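You operate a simulated robot arm through the tools that you are given. There is no shell and no other tool. Be economical: measure what you need, move in short steps, check, and stop when the job is done.

You run a simulated robot arm. Do the job below in one go: nothing can be reset, and whatever is moved stays where it is left.

JOB
Take the blue-tape beaker and put it on top of the brown thick dark block.

It is judged by the outcome, as a careful person would: the job done as asked, and still so three seconds after it is handed in. It fails if anything else is knocked over, pushed out of place, dropped, spilled or broken.

ROBOT AND FRAMES
A 7-joint arm with a two-finger parallel gripper, fixed in place. Base frame: the origin is at the foot of the arm, x ahead of it, y to its left, z up; the work surface is at about z = 720. Readings come in mm, rad, newtons and seconds.
With the tool pointing down near the work surface it reaches from about 160 to 680 mm from the base axis. Its first joint turns from -1.152 to 1.152 rad. Payload 2.4 kg.
The tool frame sits at the grasp point between the pads (the TCP): z along the fingers, y along the line on which they close. The tips reach 30 mm beyond it. Largest opening 94 mm; finger width 28, thickness 10; the body of the gripper, 50 by 96 mm, starts 55 mm behind the TCP.
Orientation is that of the tool frame in the base frame, as a unit quaternion [x, y, z, w]. With the fingers straight down and closing along the base's y, the tool's x points along the base's -x, its y along +y and its z along -z.

CONTROLS
- The arm moves only by the tool nudge_tool. Its argument "increments" is a list of rows, each an object (a shift or turn left out is 0, a gripper value left out holds the last) with "fingers": the finger opening in cm, from 0 to 9.4; "travel": the shift along the base's x, y, z in units of 25 mm (1.0 is 25 mm), a list of three; "dr": the turn, a rotation vector about the base's x, y, z in units of 5 degrees (1.0 is 5 degrees), a list of three. In form: [{"fingers": fingers, "travel": [dx, dy, dz], "dr": [rx, ry, rz]}, ...]. A call has 1 to 8 rows; each row shifts and turns the commanded pose from where the row before left it. A call with a number of a shift or a turn outside -1 to 1 is refused whole. Rows are played at 5 a second. More than 50 mm and 0.15 rad between two rows, or a gripper value outside its range, and nothing of the call is played. Where a pose cannot be reached the arm comes as near as it can. A force on the tool above 40 N (or 10 N above the force at the start of the call, whichever is more), or a blocked arm, ends the call early, and 0.2 s more pass. Each finger travels about 153 mm/s and halts on what it meets, pressing with about 39 N; the grip force reading is that of the motor and also rises with nothing between the fingers. The clock runs only during rows and for 0.2 s after the last one: add rows that do not move to give the fingers time. The reply holds the time, the measured pose of the TCP, the force on the tool along the base axes, the opening and the grip force, in the units named above and with some noise.
- Cameras (640 x 400 px; columns grow to the right, rows downward): "scene" is fixed at [29.8, 466.4, 1443.2]; the picture's right is [-0.83, -0.56, 0.00], its down [-0.32, 0.47, -0.82] and it looks along [0.46, -0.68, -0.57] (base axes); focal length 340 px, centre (320, 200). "wrist" rides on the gripper at [-37, 0, -58] in the tool frame; the picture's right is [0.00, -1.00, 0.00], its down [0.97, 0.00, -0.24] and it looks along [0.24, 0.00, 0.97] (tool axes); focal length 218 px, centre (320, 200). There is no depth. A picture from a camera that has moved, and an enlarged one, comes with that camera's place and axes in the base frame and with its lens.
- snapshot(camera): a new picture of that camera. It takes no simulated time.
- zoom(camera, box): a new picture of the part [left, top, right, bottom] of that camera's present view, enlarged. It takes no simulated time.
- sign_off(): hands the job in; it is judged then, once.

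Go step by step. Nothing tells you positions but the pictures and the camera data: compare them with the known pose of the tool, close in by small moves and look again before you grip or let go. The budget is 90 turns and 42 pictures, counting those below and the enlarged ones. Unless the task says otherwise, let go and move clear before handing in, and close with one line.

The tools are called after ">>>" by a JSON object that holds its "fn" and its "kwargs". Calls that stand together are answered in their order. nudge_tool: Moves the arm, as the interface text tells. Its arguments: {"type":"object","properties":{"increments":{"type":"array","items":{"type":"object","properties":{"fingers":{"type":"number"},"travel":{"type":"array","items":{"type":"number"}},"dr":{"type":"array","items":{"type":"number"}}}}}},"required":["increments"]} The other tools are called the same way: snapshot (camera) takes a picture; zoom (camera, box) takes an enlarged picture of a part of a camera's view; sign_off () hands the job in.

At the start:

```text
time_s: 0.0
position: [445.2, 68.7, 1045.6]
orientation: [0.001, 1.0, 0.0, 0.0]
force: [0.8, 0.9, -0.2]
grip_width: 93.9
gripper_force: 0.0
```

scene: 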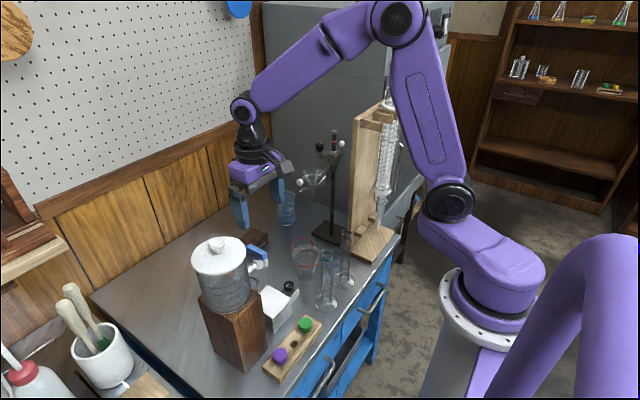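
wrist: 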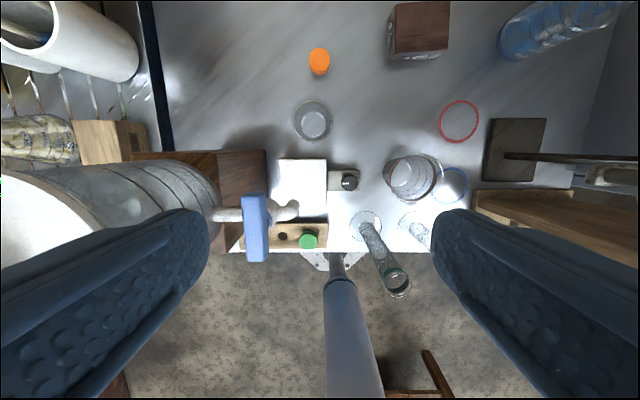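

I see a crowded bench with several glass vessels and a brown block at the far side. I'll enlarge both views to identify the blue-tape beaker and the block.

>>> {"fn": "zoom", "kwargs": {"camera": "scene", "box": [220, 160, 400, 320]}}

>>> {"fn": "zoom", "kwargs": {"camera": "wrist", "box": [270, 0, 640, 250]}}

```text
2.50 times, centred on (310, 240) of scene
camera zoom: at [29.8, 466.4, 1443.2], right [-0.83, -0.56, 0.0], down [-0.32, 0.47, -0.82], along [0.46, -0.68, -0.57], focal length 850 px, centre (345, 100)
```

zoom: 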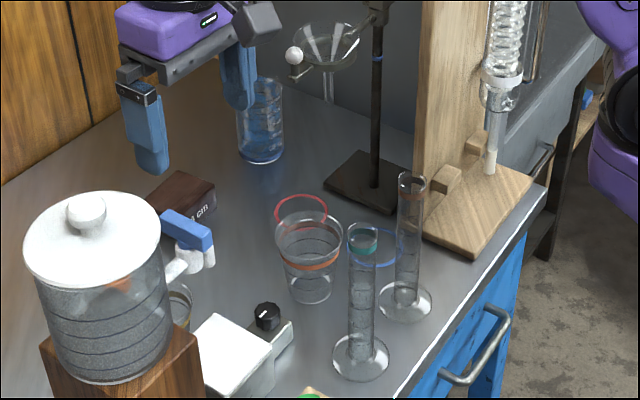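

```text
1.60 times, centred on (455, 125) of wrist
camera zoom: at [479.5, 70.3, 1104.3], right [0.0, -1.0, 0.0], down [-0.97, 0.0, 0.24], along [-0.24, 0.0, -0.97], focal length 349 px, centre (104, 320)
```

zoom: 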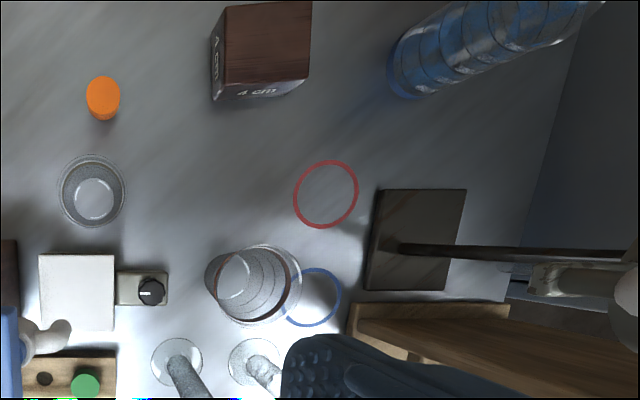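

I need a closer look at the far beaker, the near beaker and the small one to see which carries blue tape.

>>> {"fn": "zoom", "kwargs": {"camera": "scene", "box": [260, 170, 320, 235]}}

>>> {"fn": "zoom", "kwargs": {"camera": "scene", "box": [270, 225, 360, 320]}}

>>> {"fn": "zoom", "kwargs": {"camera": "wrist", "box": [470, 0, 640, 100]}}

```text
6.15 times, centred on (290, 202) of scene
camera zoom: at [29.8, 466.4, 1443.2], right [-0.83, -0.56, 0.0], down [-0.32, 0.47, -0.82], along [0.46, -0.68, -0.57], focal length 2091 px, centre (505, 185)
```

zoom: 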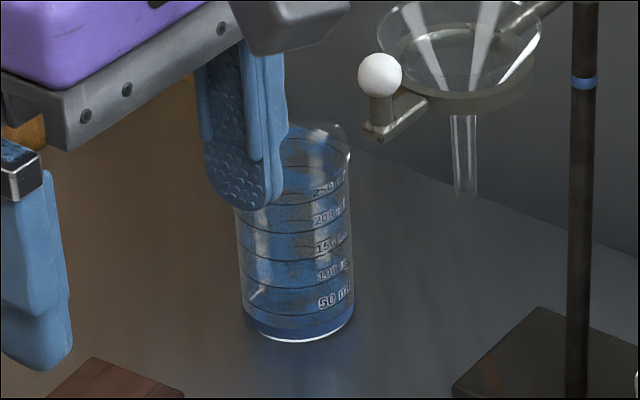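

```text
4.21 times, centred on (315, 272) of scene
camera zoom: at [29.8, 466.4, 1443.2], right [-0.83, -0.56, 0.0], down [-0.32, 0.47, -0.82], along [0.46, -0.68, -0.57], focal length 1431 px, centre (341, -105)
```

zoom: 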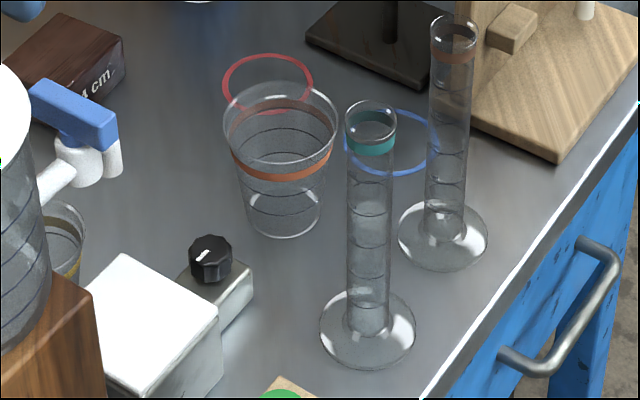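

```text
3.76 times, centred on (555, 50) of wrist
camera zoom: at [479.5, 70.3, 1104.3], right [0.0, -1.0, 0.0], down [-0.97, 0.0, 0.24], along [-0.24, 0.0, -0.97], focal length 822 px, centre (-565, 765)
```

zoom: 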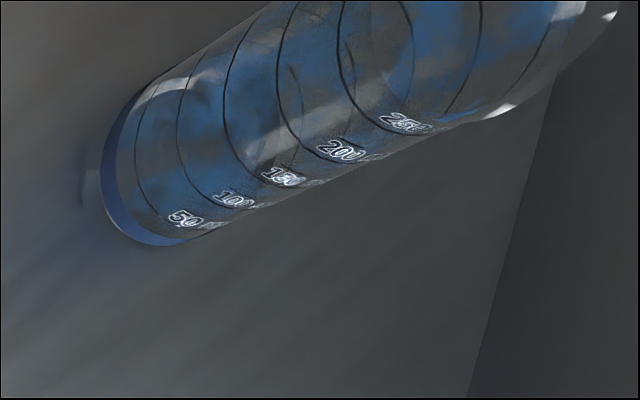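

The far beaker has the blue tape (a band around its foot), standing near (637, -226), about 61 mm wide and 105 mm tall. The others are orange- and yellow-banded; the block is the "4 cm" one. I'll move forward at height to see the block and funnel stand better.

>>> {"fn": "nudge_tool", "kwargs": {"increments": [{"travel": [1, 0, 0]}, {"travel": [1, 0, 0]}, {"travel": [1, 0, 0]}, {"travel": [1, 0, 0]}, {"travel": [1, 0, 0]}, {"travel": [0, 0, 0]}]}}

>>> {"fn": "snapshot", "kwargs": {"camera": "wrist"}}

>>> {"fn": "snapshot", "kwargs": {"camera": "scene"}}

```text
time_s: 1.4
position: [569.1, 70.2, 1045.0]
orientation: [0.0, 1.0, 0.0, 0.0]
force: [-0.2, 0.8, 0.0]
grip_width: 94.2
gripper_force: 0.1
```

```text
34 pictures are left
camera wrist: at [604.5, 70.5, 1103.4], right [0.0, -1.0, 0.0], down [-0.97, 0.0, 0.24], along [-0.24, 0.0, -0.97], focal length 218 px, centre (320, 200)
```

wrist: 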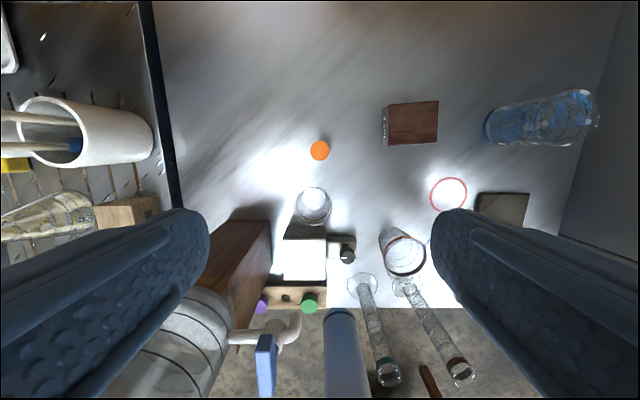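

```text
33 pictures are left
```

scene: 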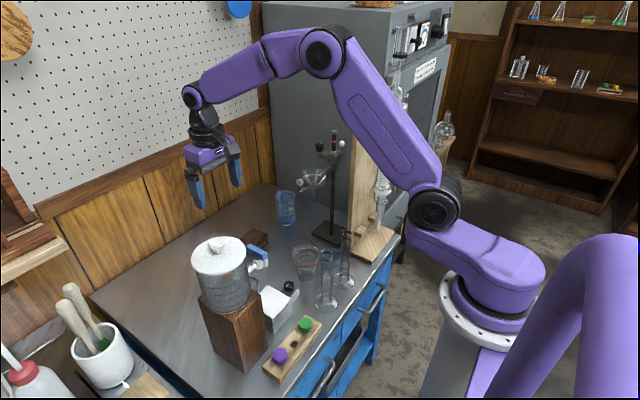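

The block's top centre is about (639, -68), roughly 70 mm square and 40 mm tall; the beaker is near (638, -228). I'll move along −y at this height to get a view of the beaker, block and funnel.

>>> {"fn": "nudge_tool", "kwargs": {"increments": [{"travel": [1, -1, 0]}, {"travel": [0, -1, 0]}, {"travel": [0, -1, 0]}, {"travel": [0, -1, 0]}, {"travel": [0, -1, 0]}, {"travel": [0, -1, 0]}, {"travel": [0, 0, 0]}]}}

>>> {"fn": "snapshot", "kwargs": {"camera": "wrist"}}

>>> {"fn": "snapshot", "kwargs": {"camera": "scene"}}

```text
time_s: 3.0
position: [593.3, -79.8, 1046.1]
orientation: [0.0, 1.0, 0.0, 0.0]
force: [0.6, -1.0, -0.1]
grip_width: 93.8
gripper_force: 0.1
```

```text
32 pictures are left
camera wrist: at [629.8, -79.9, 1104.7], right [0.0, -1.0, 0.0], down [-0.97, 0.0, 0.24], along [-0.24, 0.0, -0.97], focal length 218 px, centre (320, 200)
```

wrist: 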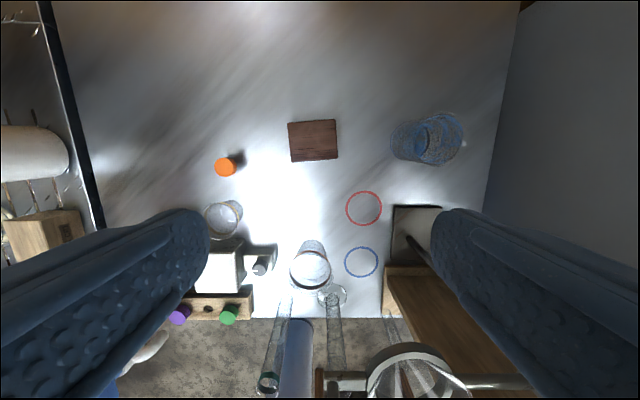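

```text
31 pictures are left
```

scene: 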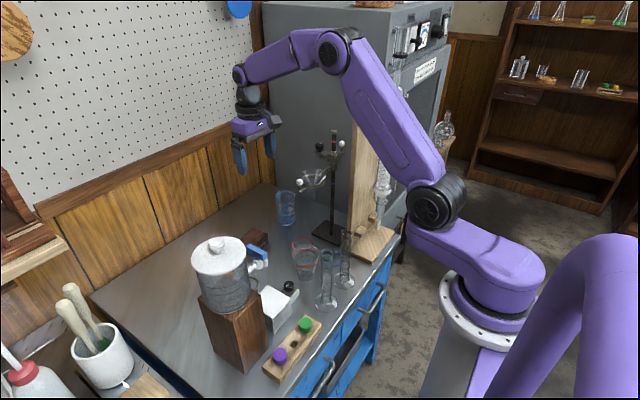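

The funnel rim is around (468, -148, 978) with the stand rod at about (473, -265), so the forearm has to pass above them. I'll yaw the hand 35° and tilt the fingers outward about 18°. That keeps the wrist back from the reach limit and the forearm high and clear of the stand.

>>> {"fn": "nudge_tool", "kwargs": {"increments": [{"dr": [0, 0, -1]}, {"dr": [0, 0, -1]}, {"dr": [0, 0, -1]}, {"dr": [0, 0, -1]}, {"dr": [0, 0, -1]}, {"dr": [0, 0, -1]}, {"dr": [0, 0, -1]}, {}]}}

>>> {"fn": "nudge_tool", "kwargs": {"increments": [{"dr": [-0.516, -0.737, 0]}, {"dr": [-0.516, -0.737, 0]}, {"dr": [-0.516, -0.737, 0]}, {"dr": [-0.516, -0.737, 0]}, {"travel": [0.5, -1, 0]}, {"travel": [0.5, -1, 0]}, {"travel": [0.5, -1, 0]}, {}]}}

>>> {"fn": "snapshot", "kwargs": {"camera": "wrist"}}

>>> {"fn": "snapshot", "kwargs": {"camera": "scene"}}

```text
time_s: 4.8
position: [592.9, -80.9, 1045.7]
orientation: [0.302, 0.953, 0.001, 0.0]
force: [-0.1, -0.4, 0.9]
grip_width: 94.0
gripper_force: 0.1
```

```text
time_s: 6.6
position: [631.7, -155.9, 1046.1]
orientation: [0.296, 0.942, -0.046, 0.149]
force: [-0.4, -0.3, 0.5]
grip_width: 94.4
gripper_force: 0.1
```

```text
30 pictures are left
camera wrist: at [644.5, -165.2, 1112.5], right [-0.57, -0.82, 0.0], down [-0.82, 0.57, -0.07], along [0.06, -0.04, -1.0], focal length 218 px, centre (320, 200)
```

wrist: 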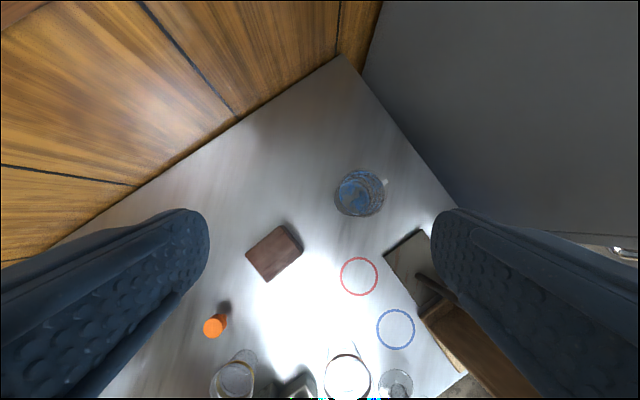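

```text
29 pictures are left
```

scene: 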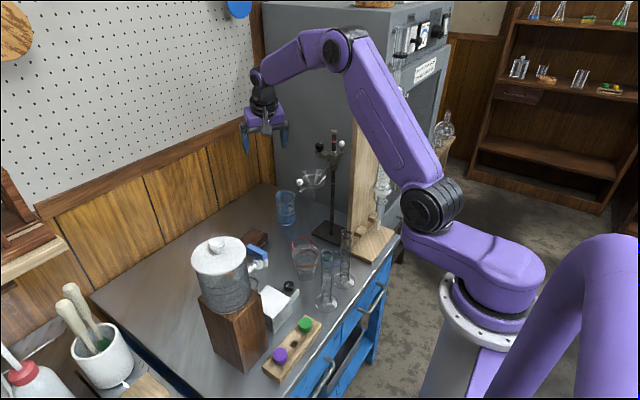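

The view is now nearly straight down and the path to the beaker looks open. I'll zoom to fix the beaker and block positions accurately.

>>> {"fn": "zoom", "kwargs": {"camera": "wrist", "box": [230, 150, 420, 290]}}

>>> {"fn": "zoom", "kwargs": {"camera": "scene", "box": [220, 60, 380, 250]}}

```text
2.86 times, centred on (325, 220) of wrist
camera zoom: at [644.5, -165.2, 1112.5], right [-0.57, -0.82, 0.0], down [-0.82, 0.57, -0.07], along [0.06, -0.04, -1.0], focal length 624 px, centre (306, 143)
```

zoom: 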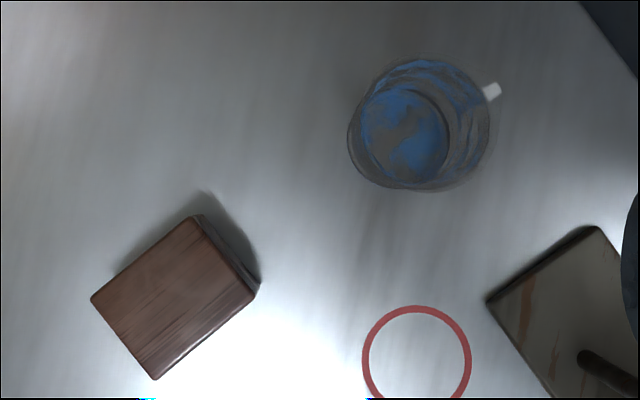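

```text
2.11 times, centred on (300, 155) of scene
camera zoom: at [29.8, 466.4, 1443.2], right [-0.83, -0.56, 0.0], down [-0.32, 0.47, -0.82], along [0.46, -0.68, -0.57], focal length 715 px, centre (362, 295)
```

zoom: 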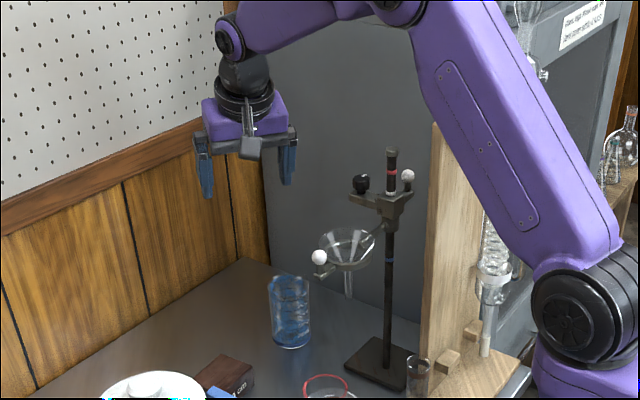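

There is a white tab on the beaker's rim that may be a spout, so I'll check it before picking the gripping direction.

>>> {"fn": "zoom", "kwargs": {"camera": "wrist", "box": [325, 160, 395, 220]}}

>>> {"fn": "zoom", "kwargs": {"camera": "scene", "box": [265, 180, 310, 235]}}

```text
6.67 times, centred on (360, 190) of wrist
camera zoom: at [644.5, -165.2, 1112.5], right [-0.57, -0.82, 0.0], down [-0.82, 0.57, -0.07], along [0.06, -0.04, -1.0], focal length 1455 px, centre (53, 267)
```

zoom: 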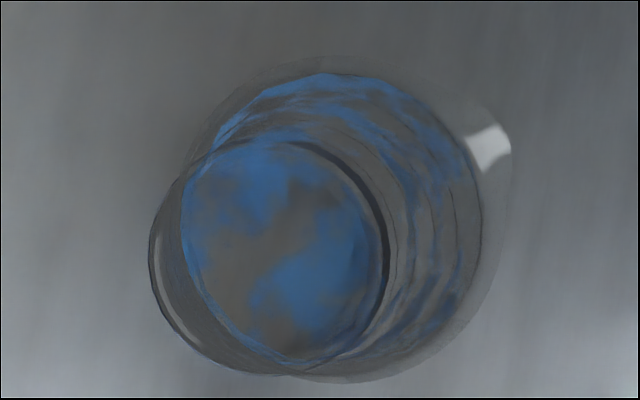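

```text
7.27 times, centred on (288, 208) of scene
camera zoom: at [29.8, 466.4, 1443.2], right [-0.83, -0.56, 0.0], down [-0.32, 0.47, -0.82], along [0.46, -0.68, -0.57], focal length 2471 px, centre (556, 146)
```

zoom: 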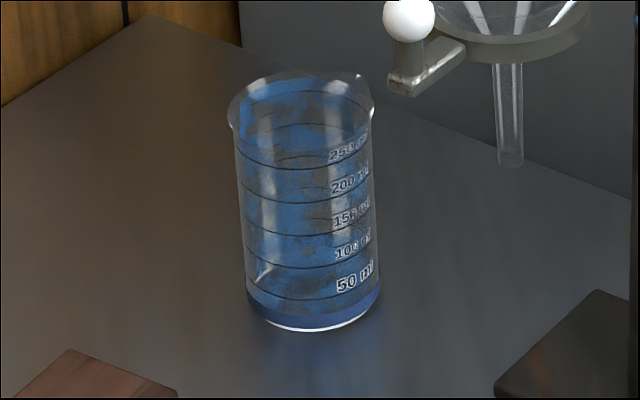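

The beaker stands at about (636, -230), radius 32, height about 108, with a slight rim flare and possibly a spout toward −y. I'll yaw 25° further so the fingers miss the spout, move above it and come partway down.

>>> {"fn": "nudge_tool", "kwargs": {"increments": [{"dr": [0, 0, -1], "travel": [0.06, -1, 0]}, {"dr": [0, 0, -1], "travel": [0.06, -1, 0]}, {"dr": [0, 0, -1], "travel": [0.06, -0.98, 0]}, {"dr": [0, 0, -1]}, {"dr": [0, 0, -1]}, {"travel": [0, 0, -1]}, {"travel": [0, 0, -1]}, {}]}}

>>> {"fn": "snapshot", "kwargs": {"camera": "wrist"}}

>>> {"fn": "zoom", "kwargs": {"camera": "scene", "box": [220, 40, 400, 250]}}

```text
time_s: 8.4
position: [634.4, -230.0, 994.6]
orientation: [0.493, 0.856, -0.079, 0.136]
force: [0.6, -0.2, -0.9]
grip_width: 94.0
gripper_force: 0.1
```

```text
24 pictures are left
camera wrist: at [642.5, -244.1, 1061.6], right [-0.87, -0.5, 0.0], down [-0.5, 0.86, -0.07], along [0.04, -0.06, -1.0], focal length 218 px, centre (320, 200)
```

wrist: 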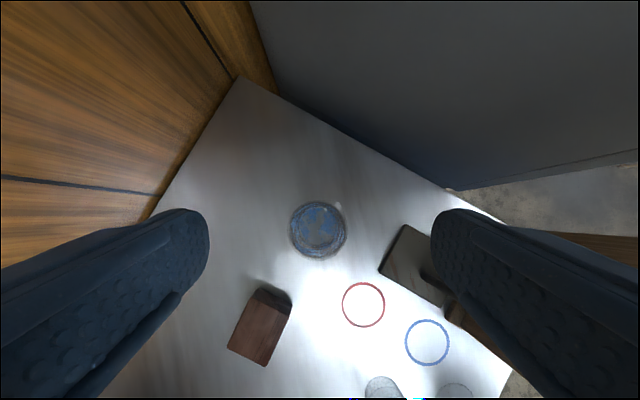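

```text
1.90 times, centred on (310, 145) of scene
camera zoom: at [29.8, 466.4, 1443.2], right [-0.83, -0.56, 0.0], down [-0.32, 0.47, -0.82], along [0.46, -0.68, -0.57], focal length 647 px, centre (339, 305)
```

zoom: 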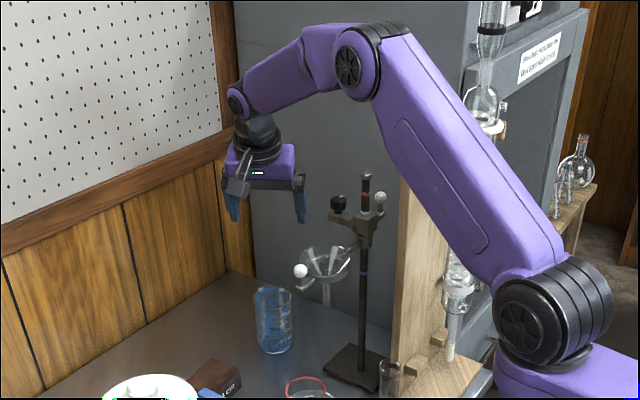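

The hand is now centred over the beaker and the forearm is well above the stand. I'll descend to about z = 900 and check the clearances.

>>> {"fn": "nudge_tool", "kwargs": {"increments": [{"travel": [0.05, 0.02, -1]}, {"travel": [0.05, 0.02, -1]}, {"travel": [0, 0, -1]}, {"travel": [0, 0, -0.8]}, {}]}}

>>> {"fn": "snapshot", "kwargs": {"camera": "wrist"}}

>>> {"fn": "zoom", "kwargs": {"camera": "scene", "box": [220, 60, 400, 250]}}

```text
time_s: 9.6
position: [637.5, -229.2, 899.1]
orientation: [0.493, 0.856, -0.078, 0.136]
force: [-0.1, 0.4, 1.0]
grip_width: 94.2
gripper_force: 0.1
```

```text
22 pictures are left
camera wrist: at [644.8, -243.1, 967.4], right [-0.87, -0.5, 0.0], down [-0.5, 0.86, -0.07], along [0.04, -0.06, -1.0], focal length 218 px, centre (320, 200)
```

wrist: 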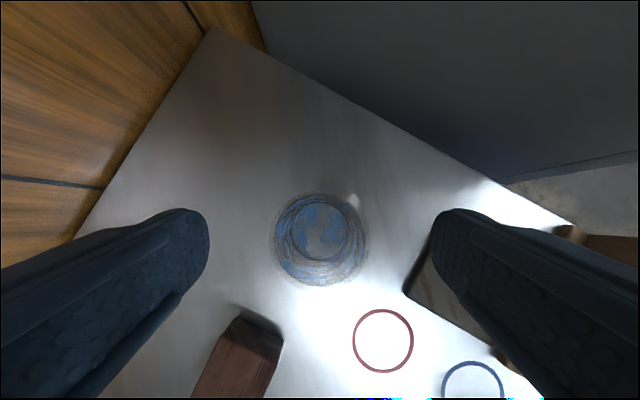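

```text
2.11 times, centred on (310, 155) of scene
camera zoom: at [29.8, 466.4, 1443.2], right [-0.83, -0.56, 0.0], down [-0.32, 0.47, -0.82], along [0.46, -0.68, -0.57], focal length 715 px, centre (341, 295)
```

zoom: 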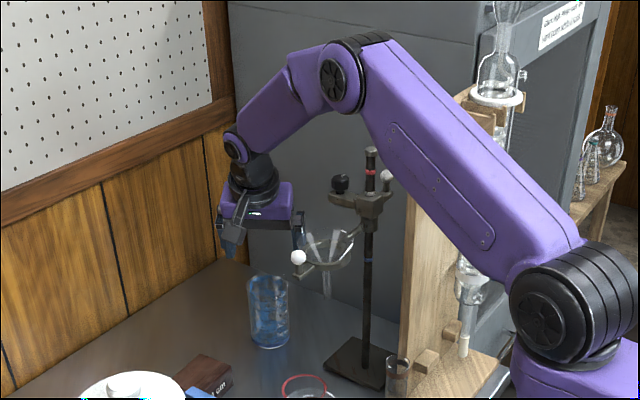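

The beaker sits midway between the fingers. I'll lower to the grip height in small steps, watching the force.

>>> {"fn": "nudge_tool", "kwargs": {"increments": [{"travel": [-0.02, -0.03, -0.8]}, {"travel": [0, 0, -0.8]}, {"travel": [0, 0, -0.8]}, {"travel": [0, 0, -0.8]}, {"travel": [0, 0, -0.8]}, {}]}}

>>> {"fn": "snapshot", "kwargs": {"camera": "wrist"}}

>>> {"fn": "zoom", "kwargs": {"camera": "scene", "box": [220, 60, 400, 250]}}

```text
time_s: 11.0
position: [638.1, -229.8, 800.2]
orientation: [0.495, 0.855, -0.078, 0.135]
force: [-0.2, -0.5, -0.8]
grip_width: 93.9
gripper_force: 0.0
```

```text
20 pictures are left
camera wrist: at [645.2, -243.3, 867.1], right [-0.87, -0.5, 0.0], down [-0.5, 0.86, -0.07], along [0.04, -0.06, -1.0], focal length 218 px, centre (320, 200)
```

wrist: 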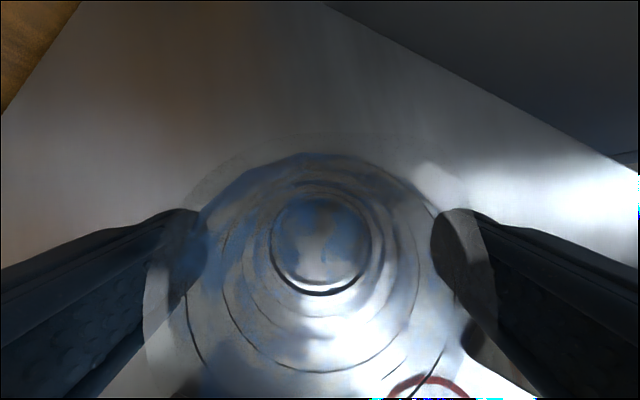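

```text
2.11 times, centred on (310, 155) of scene
camera zoom: at [29.8, 466.4, 1443.2], right [-0.83, -0.56, 0.0], down [-0.32, 0.47, -0.82], along [0.46, -0.68, -0.57], focal length 715 px, centre (341, 295)
```

zoom: 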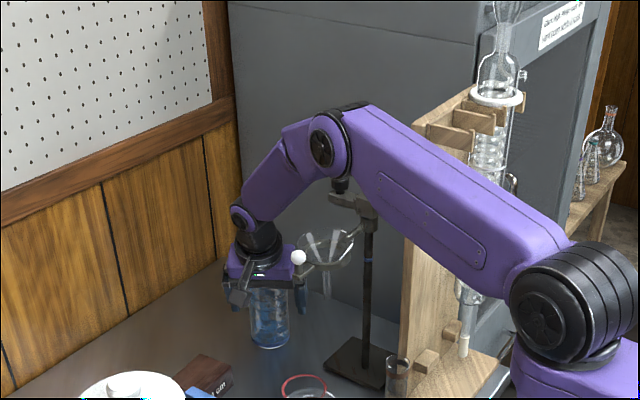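

The fingers straddle the beaker symmetrically with no contact and the stand has not moved. I'll close the grip.

>>> {"fn": "nudge_tool", "kwargs": {"increments": [{"fingers": 7.5}, {"fingers": 6.6}, {"fingers": 5.6}, {"fingers": 5}, {}, {}]}}

```text
time_s: 12.4
position: [638.5, -229.1, 799.9]
orientation: [0.494, 0.856, -0.079, 0.135]
force: [-0.2, -0.3, -0.3]
grip_width: 64.5
gripper_force: 38.6
```

It is gripped at 64.5 mm with full force. I'll lift a little to test the hold.

>>> {"fn": "nudge_tool", "kwargs": {"increments": [{"travel": [0, 0, 0.3]}, {"travel": [0, 0, 0.5]}, {}]}}

>>> {"fn": "zoom", "kwargs": {"camera": "scene", "box": [220, 110, 400, 250]}}

```text
time_s: 13.2
position: [637.8, -229.2, 819.3]
orientation: [0.495, 0.855, -0.079, 0.136]
force: [0.2, -0.3, 1.1]
grip_width: 62.3
gripper_force: 38.7
```

```text
2.86 times, centred on (310, 180) of scene
camera zoom: at [29.8, 466.4, 1443.2], right [-0.83, -0.56, 0.0], down [-0.32, 0.47, -0.82], along [0.46, -0.68, -0.57], focal length 971 px, centre (349, 257)
```

zoom: 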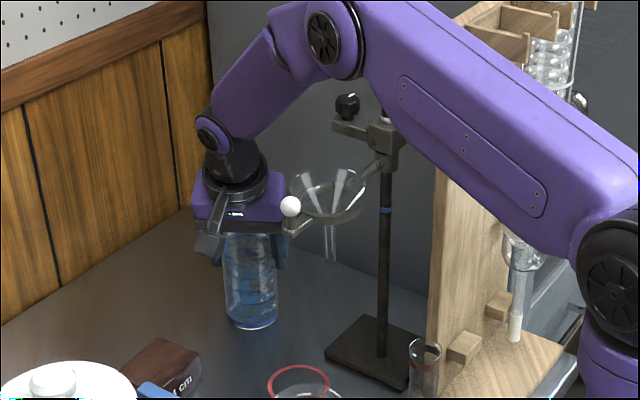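

The width changed to 62.3 and the base seems not to have risen. I'll check in close-up whether the beaker slipped.

>>> {"fn": "zoom", "kwargs": {"camera": "scene", "box": [265, 165, 325, 235]}}

>>> {"fn": "snapshot", "kwargs": {"camera": "wrist"}}

```text
5.71 times, centred on (295, 200) of scene
camera zoom: at [29.8, 466.4, 1443.2], right [-0.83, -0.56, 0.0], down [-0.32, 0.47, -0.82], along [0.46, -0.68, -0.57], focal length 1942 px, centre (463, 200)
```

zoom: 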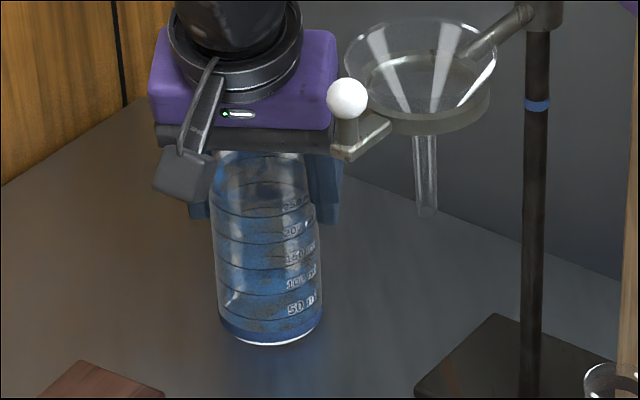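

```text
16 pictures are left
camera wrist: at [645.3, -242.9, 887.5], right [-0.87, -0.5, 0.0], down [-0.5, 0.86, -0.07], along [0.04, -0.06, -1.0], focal length 218 px, centre (320, 200)
```

wrist: 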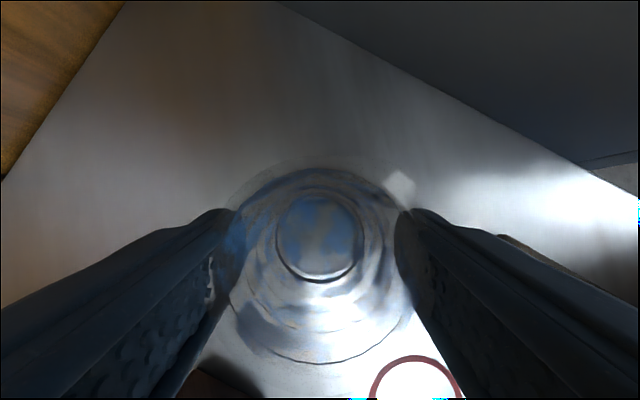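

The beaker slid in the fingers and is still standing on the bench, upright and in place. The fingers now hold it with the pads level with the rim. I'll firm up the command and try a small slow lift to see whether this grip holds.

>>> {"fn": "nudge_tool", "kwargs": {"increments": [{"fingers": 3}, {}, {"travel": [0, 0, 0.1]}, {"travel": [0, 0, 0.1]}, {"travel": [0, 0, 0.1]}]}}

>>> {"fn": "snapshot", "kwargs": {"camera": "wrist"}}

```text
time_s: 14.4
position: [637.6, -229.2, 826.7]
orientation: [0.494, 0.855, -0.078, 0.135]
force: [-0.2, 0.7, 0.1]
grip_width: 61.8
gripper_force: 39.1
```

```text
15 pictures are left
camera wrist: at [645.0, -243.5, 895.2], right [-0.87, -0.5, 0.0], down [-0.5, 0.86, -0.07], along [0.04, -0.06, -1.0], focal length 218 px, centre (320, 200)
```

wrist: 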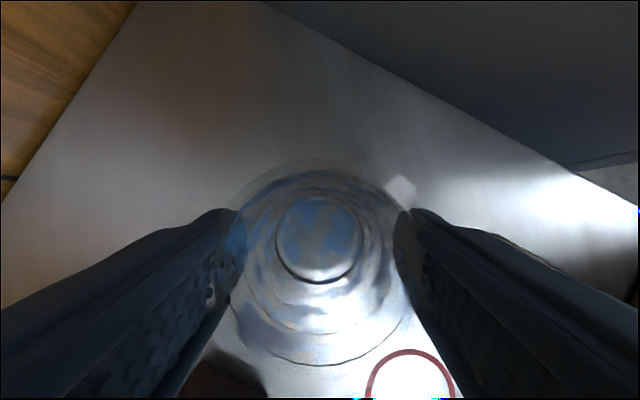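

Relative to the camera the beaker has not shifted this time, so it may be lifting. I'll raise it a bit more and check the base in the scene.

>>> {"fn": "nudge_tool", "kwargs": {"increments": [{"travel": [0, 0, 0.2]}, {"travel": [0, 0, 0.2]}, {}, {}]}}

>>> {"fn": "zoom", "kwargs": {"camera": "scene", "box": [265, 165, 325, 235]}}

>>> {"fn": "snapshot", "kwargs": {"camera": "wrist"}}

```text
time_s: 15.4
position: [638.2, -231.8, 837.8]
orientation: [0.493, 0.856, -0.078, 0.135]
force: [-0.2, -0.4, -0.3]
grip_width: 61.8
gripper_force: 39.1
```

```text
5.71 times, centred on (295, 200) of scene
camera zoom: at [29.8, 466.4, 1443.2], right [-0.83, -0.56, 0.0], down [-0.32, 0.47, -0.82], along [0.46, -0.68, -0.57], focal length 1942 px, centre (463, 200)
```

zoom: 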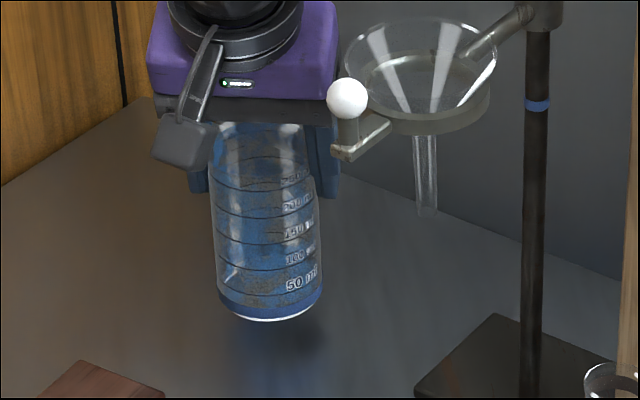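

```text
13 pictures are left
camera wrist: at [645.5, -244.5, 905.3], right [-0.87, -0.5, 0.0], down [-0.5, 0.86, -0.07], along [0.04, -0.06, -1.0], focal length 218 px, centre (320, 200)
```

wrist: 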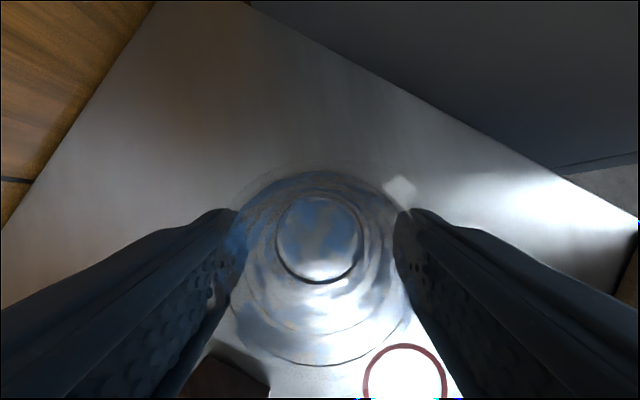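

The beaker now hangs clear, with its base about 100 mm below the TCP and upright. The block centre works out at about (637.5, -69), with a top of roughly 71 × 57 mm. I'll lift to about z = 890 and carry it over.

>>> {"fn": "nudge_tool", "kwargs": {"increments": [{"travel": [0, 0, 0.3]}, {"travel": [0, 0, 0.6]}, {"travel": [0, 0, 0.6]}, {"travel": [0, 0, 0.5]}, {}]}}

>>> {"fn": "nudge_tool", "kwargs": {"increments": [{"travel": [0, 0.4, 0]}, {"travel": [0, 0.8, 0]}, {"travel": [0, 0.9, 0]}, {"travel": [0, 0.9, 0]}, {"travel": [0, 0.8, 0]}, {"travel": [0, 0.4, 0]}, {}]}}

>>> {"fn": "nudge_tool", "kwargs": {"increments": [{"travel": [0, 0.4, 0]}, {"travel": [0, 0.8, 0]}, {"travel": [0, 0.6, 0]}, {"travel": [0, 0.4, 0]}, {}, {}]}}

>>> {"fn": "snapshot", "kwargs": {"camera": "wrist"}}

>>> {"fn": "snapshot", "kwargs": {"camera": "scene"}}

```text
time_s: 16.6
position: [636.7, -230.3, 888.7]
orientation: [0.493, 0.856, -0.078, 0.136]
force: [-0.5, -0.5, -1.1]
grip_width: 61.5
gripper_force: 39.2
```

```text
time_s: 18.2
position: [636.5, -125.7, 887.5]
orientation: [0.493, 0.856, -0.078, 0.136]
force: [-0.1, -0.6, -0.1]
grip_width: 61.4
gripper_force: 38.5
```

```text
time_s: 19.6
position: [637.5, -69.9, 888.1]
orientation: [0.494, 0.856, -0.077, 0.135]
force: [0.3, 0.3, 0.1]
grip_width: 61.3
gripper_force: 39.1
```

```text
12 pictures are left
camera wrist: at [644.4, -84.3, 955.5], right [-0.87, -0.5, 0.0], down [-0.5, 0.86, -0.07], along [0.04, -0.06, -1.0], focal length 218 px, centre (320, 200)
```

wrist: 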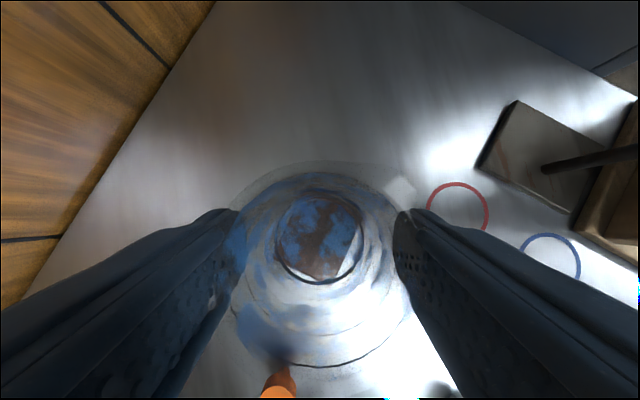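

```text
11 pictures are left
```

scene: 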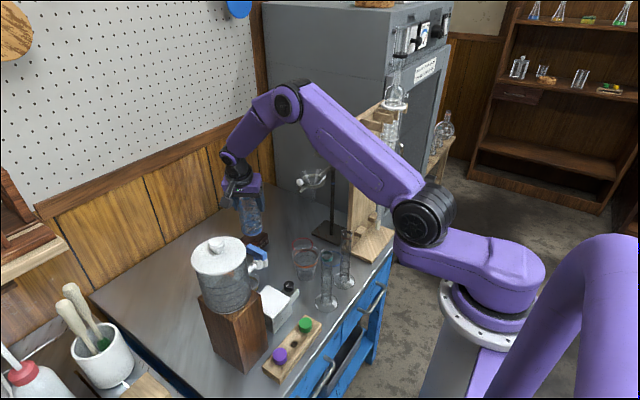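

The beaker is over the block. I'll zoom in to check alignment and the gap.

>>> {"fn": "zoom", "kwargs": {"camera": "wrist", "box": [240, 160, 400, 300]}}

>>> {"fn": "zoom", "kwargs": {"camera": "scene", "box": [215, 170, 285, 255]}}

```text
2.86 times, centred on (320, 230) of wrist
camera zoom: at [644.4, -84.3, 955.5], right [-0.87, -0.5, 0.0], down [-0.5, 0.86, -0.07], along [0.04, -0.06, -1.0], focal length 624 px, centre (320, 114)
```

zoom: 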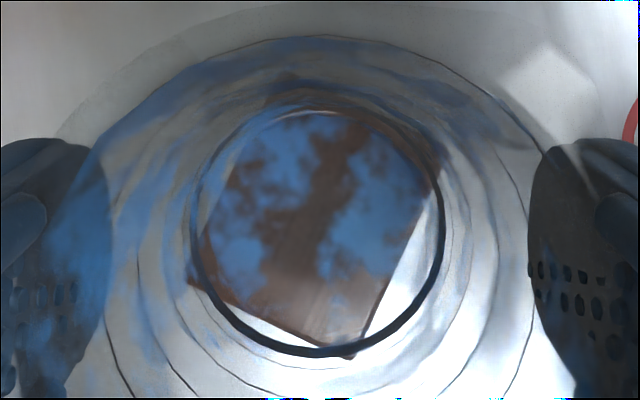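

```text
4.71 times, centred on (250, 212) of scene
camera zoom: at [29.8, 466.4, 1443.2], right [-0.83, -0.56, 0.0], down [-0.32, 0.47, -0.82], along [0.46, -0.68, -0.57], focal length 1599 px, centre (649, 141)
```

zoom: 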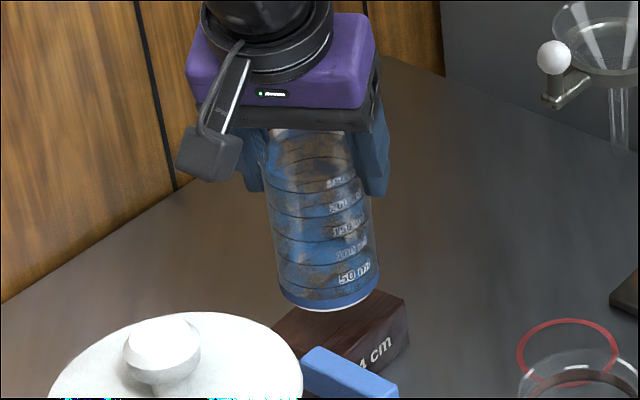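

The beaker's base and the block's top are aligned within about 1–2 mm, with the base near z = 788 and the block top near 760. I'll lower 20 mm and look before touching down.

>>> {"fn": "nudge_tool", "kwargs": {"increments": [{"travel": [0.02, 0.02, -0.2]}, {"travel": [0, 0, -0.3]}, {"travel": [0, 0, -0.3]}, {}]}}

>>> {"fn": "zoom", "kwargs": {"camera": "scene", "box": [215, 170, 285, 255]}}

>>> {"fn": "zoom", "kwargs": {"camera": "wrist", "box": [240, 160, 400, 300]}}

```text
time_s: 20.6
position: [638.4, -69.4, 866.1]
orientation: [0.494, 0.855, -0.078, 0.135]
force: [0.1, -0.7, -0.7]
grip_width: 61.4
gripper_force: 39.4
```

```text
4.71 times, centred on (250, 212) of scene
camera zoom: at [29.8, 466.4, 1443.2], right [-0.83, -0.56, 0.0], down [-0.32, 0.47, -0.82], along [0.46, -0.68, -0.57], focal length 1599 px, centre (649, 141)
```

zoom: 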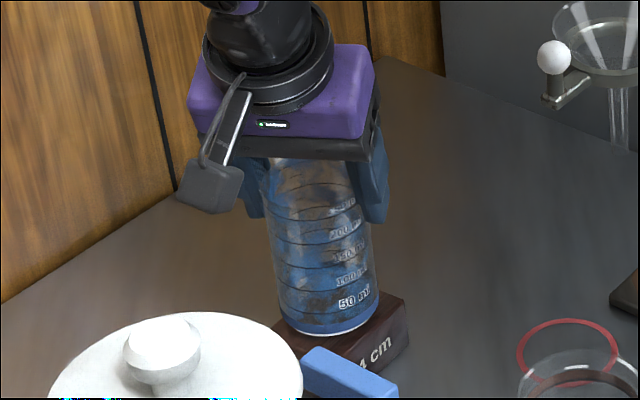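

```text
2.86 times, centred on (320, 230) of wrist
camera zoom: at [646.4, -83.1, 935.1], right [-0.87, -0.5, 0.0], down [-0.5, 0.86, -0.07], along [0.04, -0.06, -1.0], focal length 624 px, centre (320, 114)
```

zoom: 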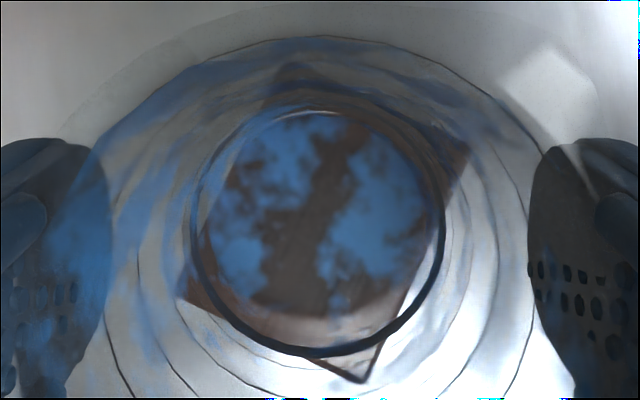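

A 6 mm gap remains and the base sits about 1–3 mm off the block's centre. I'll correct that and lower in fine steps.

>>> {"fn": "nudge_tool", "kwargs": {"increments": [{"travel": [-0.05, -0.1, 0]}, {"travel": [0, 0, -0.08]}, {"travel": [0, 0, -0.06]}, {"travel": [0, 0, -0.04]}, {}]}}

>>> {"fn": "zoom", "kwargs": {"camera": "scene", "box": [225, 205, 275, 255]}}

```text
time_s: 21.8
position: [637.8, -72.1, 863.2]
orientation: [0.494, 0.855, -0.078, 0.135]
force: [0.8, 0.1, 0.0]
grip_width: 61.4
gripper_force: 38.8
```

```text
8.00 times, centred on (250, 230) of scene
camera zoom: at [29.8, 466.4, 1443.2], right [-0.83, -0.56, 0.0], down [-0.32, 0.47, -0.82], along [0.46, -0.68, -0.57], focal length 2718 px, centre (880, -40)
```

zoom: 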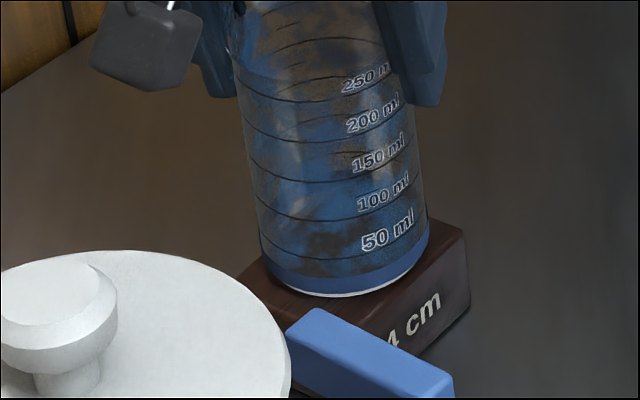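

It is very close to the block's top. I'll continue in 1 mm steps, watching for contact.

>>> {"fn": "nudge_tool", "kwargs": {"increments": [{"travel": [0, 0, -0.04]}, {"travel": [0, 0, -0.04]}, {}]}}

>>> {"fn": "nudge_tool", "kwargs": {"increments": [{"travel": [0, 0, -0.04]}, {"travel": [0, 0, -0.04]}, {}]}}

```text
time_s: 22.6
position: [637.3, -71.7, 862.9]
orientation: [0.494, 0.855, -0.078, 0.136]
force: [0.8, 0.2, 0.1]
grip_width: 61.5
gripper_force: 38.7
```

```text
time_s: 23.4
position: [636.8, -71.5, 861.5]
orientation: [0.494, 0.855, -0.078, 0.136]
force: [-3.4, 1.6, 12.9]
grip_width: 61.1
gripper_force: 38.7
```

Contact with the block is felt (about 13 N upward). I'll check alignment once more before letting go.

>>> {"fn": "zoom", "kwargs": {"camera": "wrist", "box": [240, 160, 400, 300]}}

```text
2.86 times, centred on (320, 230) of wrist
camera zoom: at [644.3, -85.9, 928.0], right [-0.87, -0.5, 0.0], down [-0.5, 0.86, -0.07], along [0.04, -0.06, -1.0], focal length 624 px, centre (320, 114)
```

zoom: 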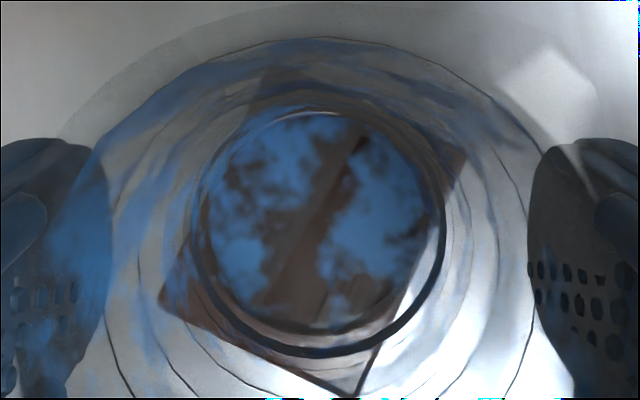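

The base is centred on the block within about 2 mm. I'll ease the press slightly and open the fingers.

>>> {"fn": "nudge_tool", "kwargs": {"increments": [{"travel": [0, 0, 0.05]}, {"fingers": 6.3}, {"fingers": 6.8}, {"fingers": 8}, {"fingers": 9.4}, {}]}}

>>> {"fn": "snapshot", "kwargs": {"camera": "wrist"}}

```text
time_s: 24.8
position: [635.9, -72.1, 862.0]
orientation: [0.494, 0.855, -0.079, 0.135]
force: [-0.2, -0.3, 0.2]
grip_width: 94.1
gripper_force: 0.1
```

```text
4 pictures are left
camera wrist: at [644.1, -86.2, 928.1], right [-0.87, -0.5, 0.0], down [-0.5, 0.86, -0.07], along [0.04, -0.06, -1.0], focal length 218 px, centre (320, 200)
```

wrist: 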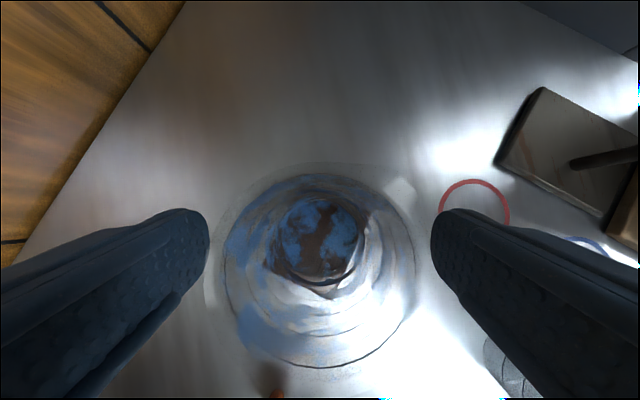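

The beaker stands free on the block with both fingers clear of it. I'll go straight up and take a last look.

>>> {"fn": "nudge_tool", "kwargs": {"increments": [{"travel": [0, 0, 0.5]}, {"travel": [0, 0, 1]}, {"travel": [0, 0, 1]}, {"travel": [0, 0, 1]}, {"travel": [0, 0, 1]}, {"travel": [0, 0, 1]}, {}]}}

>>> {"fn": "zoom", "kwargs": {"camera": "scene", "box": [200, 150, 360, 260]}}

>>> {"fn": "snapshot", "kwargs": {"camera": "wrist"}}

```text
time_s: 26.4
position: [637.6, -72.1, 997.9]
orientation: [0.494, 0.855, -0.078, 0.136]
force: [-0.1, -0.2, 0.6]
grip_width: 93.9
gripper_force: 0.1
```

```text
3.64 times, centred on (280, 205) of scene
camera zoom: at [29.8, 466.4, 1443.2], right [-0.83, -0.56, 0.0], down [-0.32, 0.47, -0.82], along [0.46, -0.68, -0.57], focal length 1236 px, centre (466, 182)
```

zoom: 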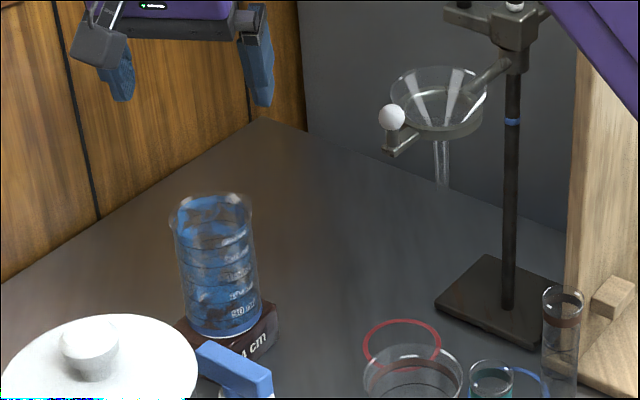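

```text
2 pictures are left
camera wrist: at [644.1, -85.5, 1064.7], right [-0.87, -0.5, 0.0], down [-0.5, 0.86, -0.07], along [0.04, -0.06, -1.0], focal length 218 px, centre (320, 200)
```

wrist: 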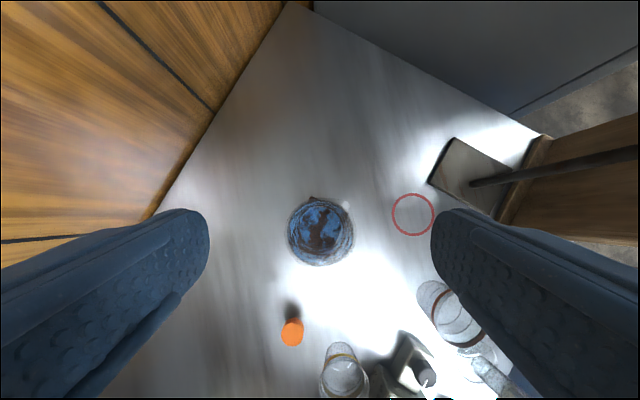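

The beaker stands upright and centred on the block, the hand is clear, and nothing else looks disturbed. I'm handing the job in.

>>> {"fn": "sign_off", "kwargs": {}}

```text
The job is handed in.
```

The blue-tape beaker is on top of the thick dark brown block, standing upright and centred to within about 2 mm. The gripper is clear, and nothing else looked moved in the last pictures. On the first lift the beaker slipped in the fingers but stayed standing; the second lift held.
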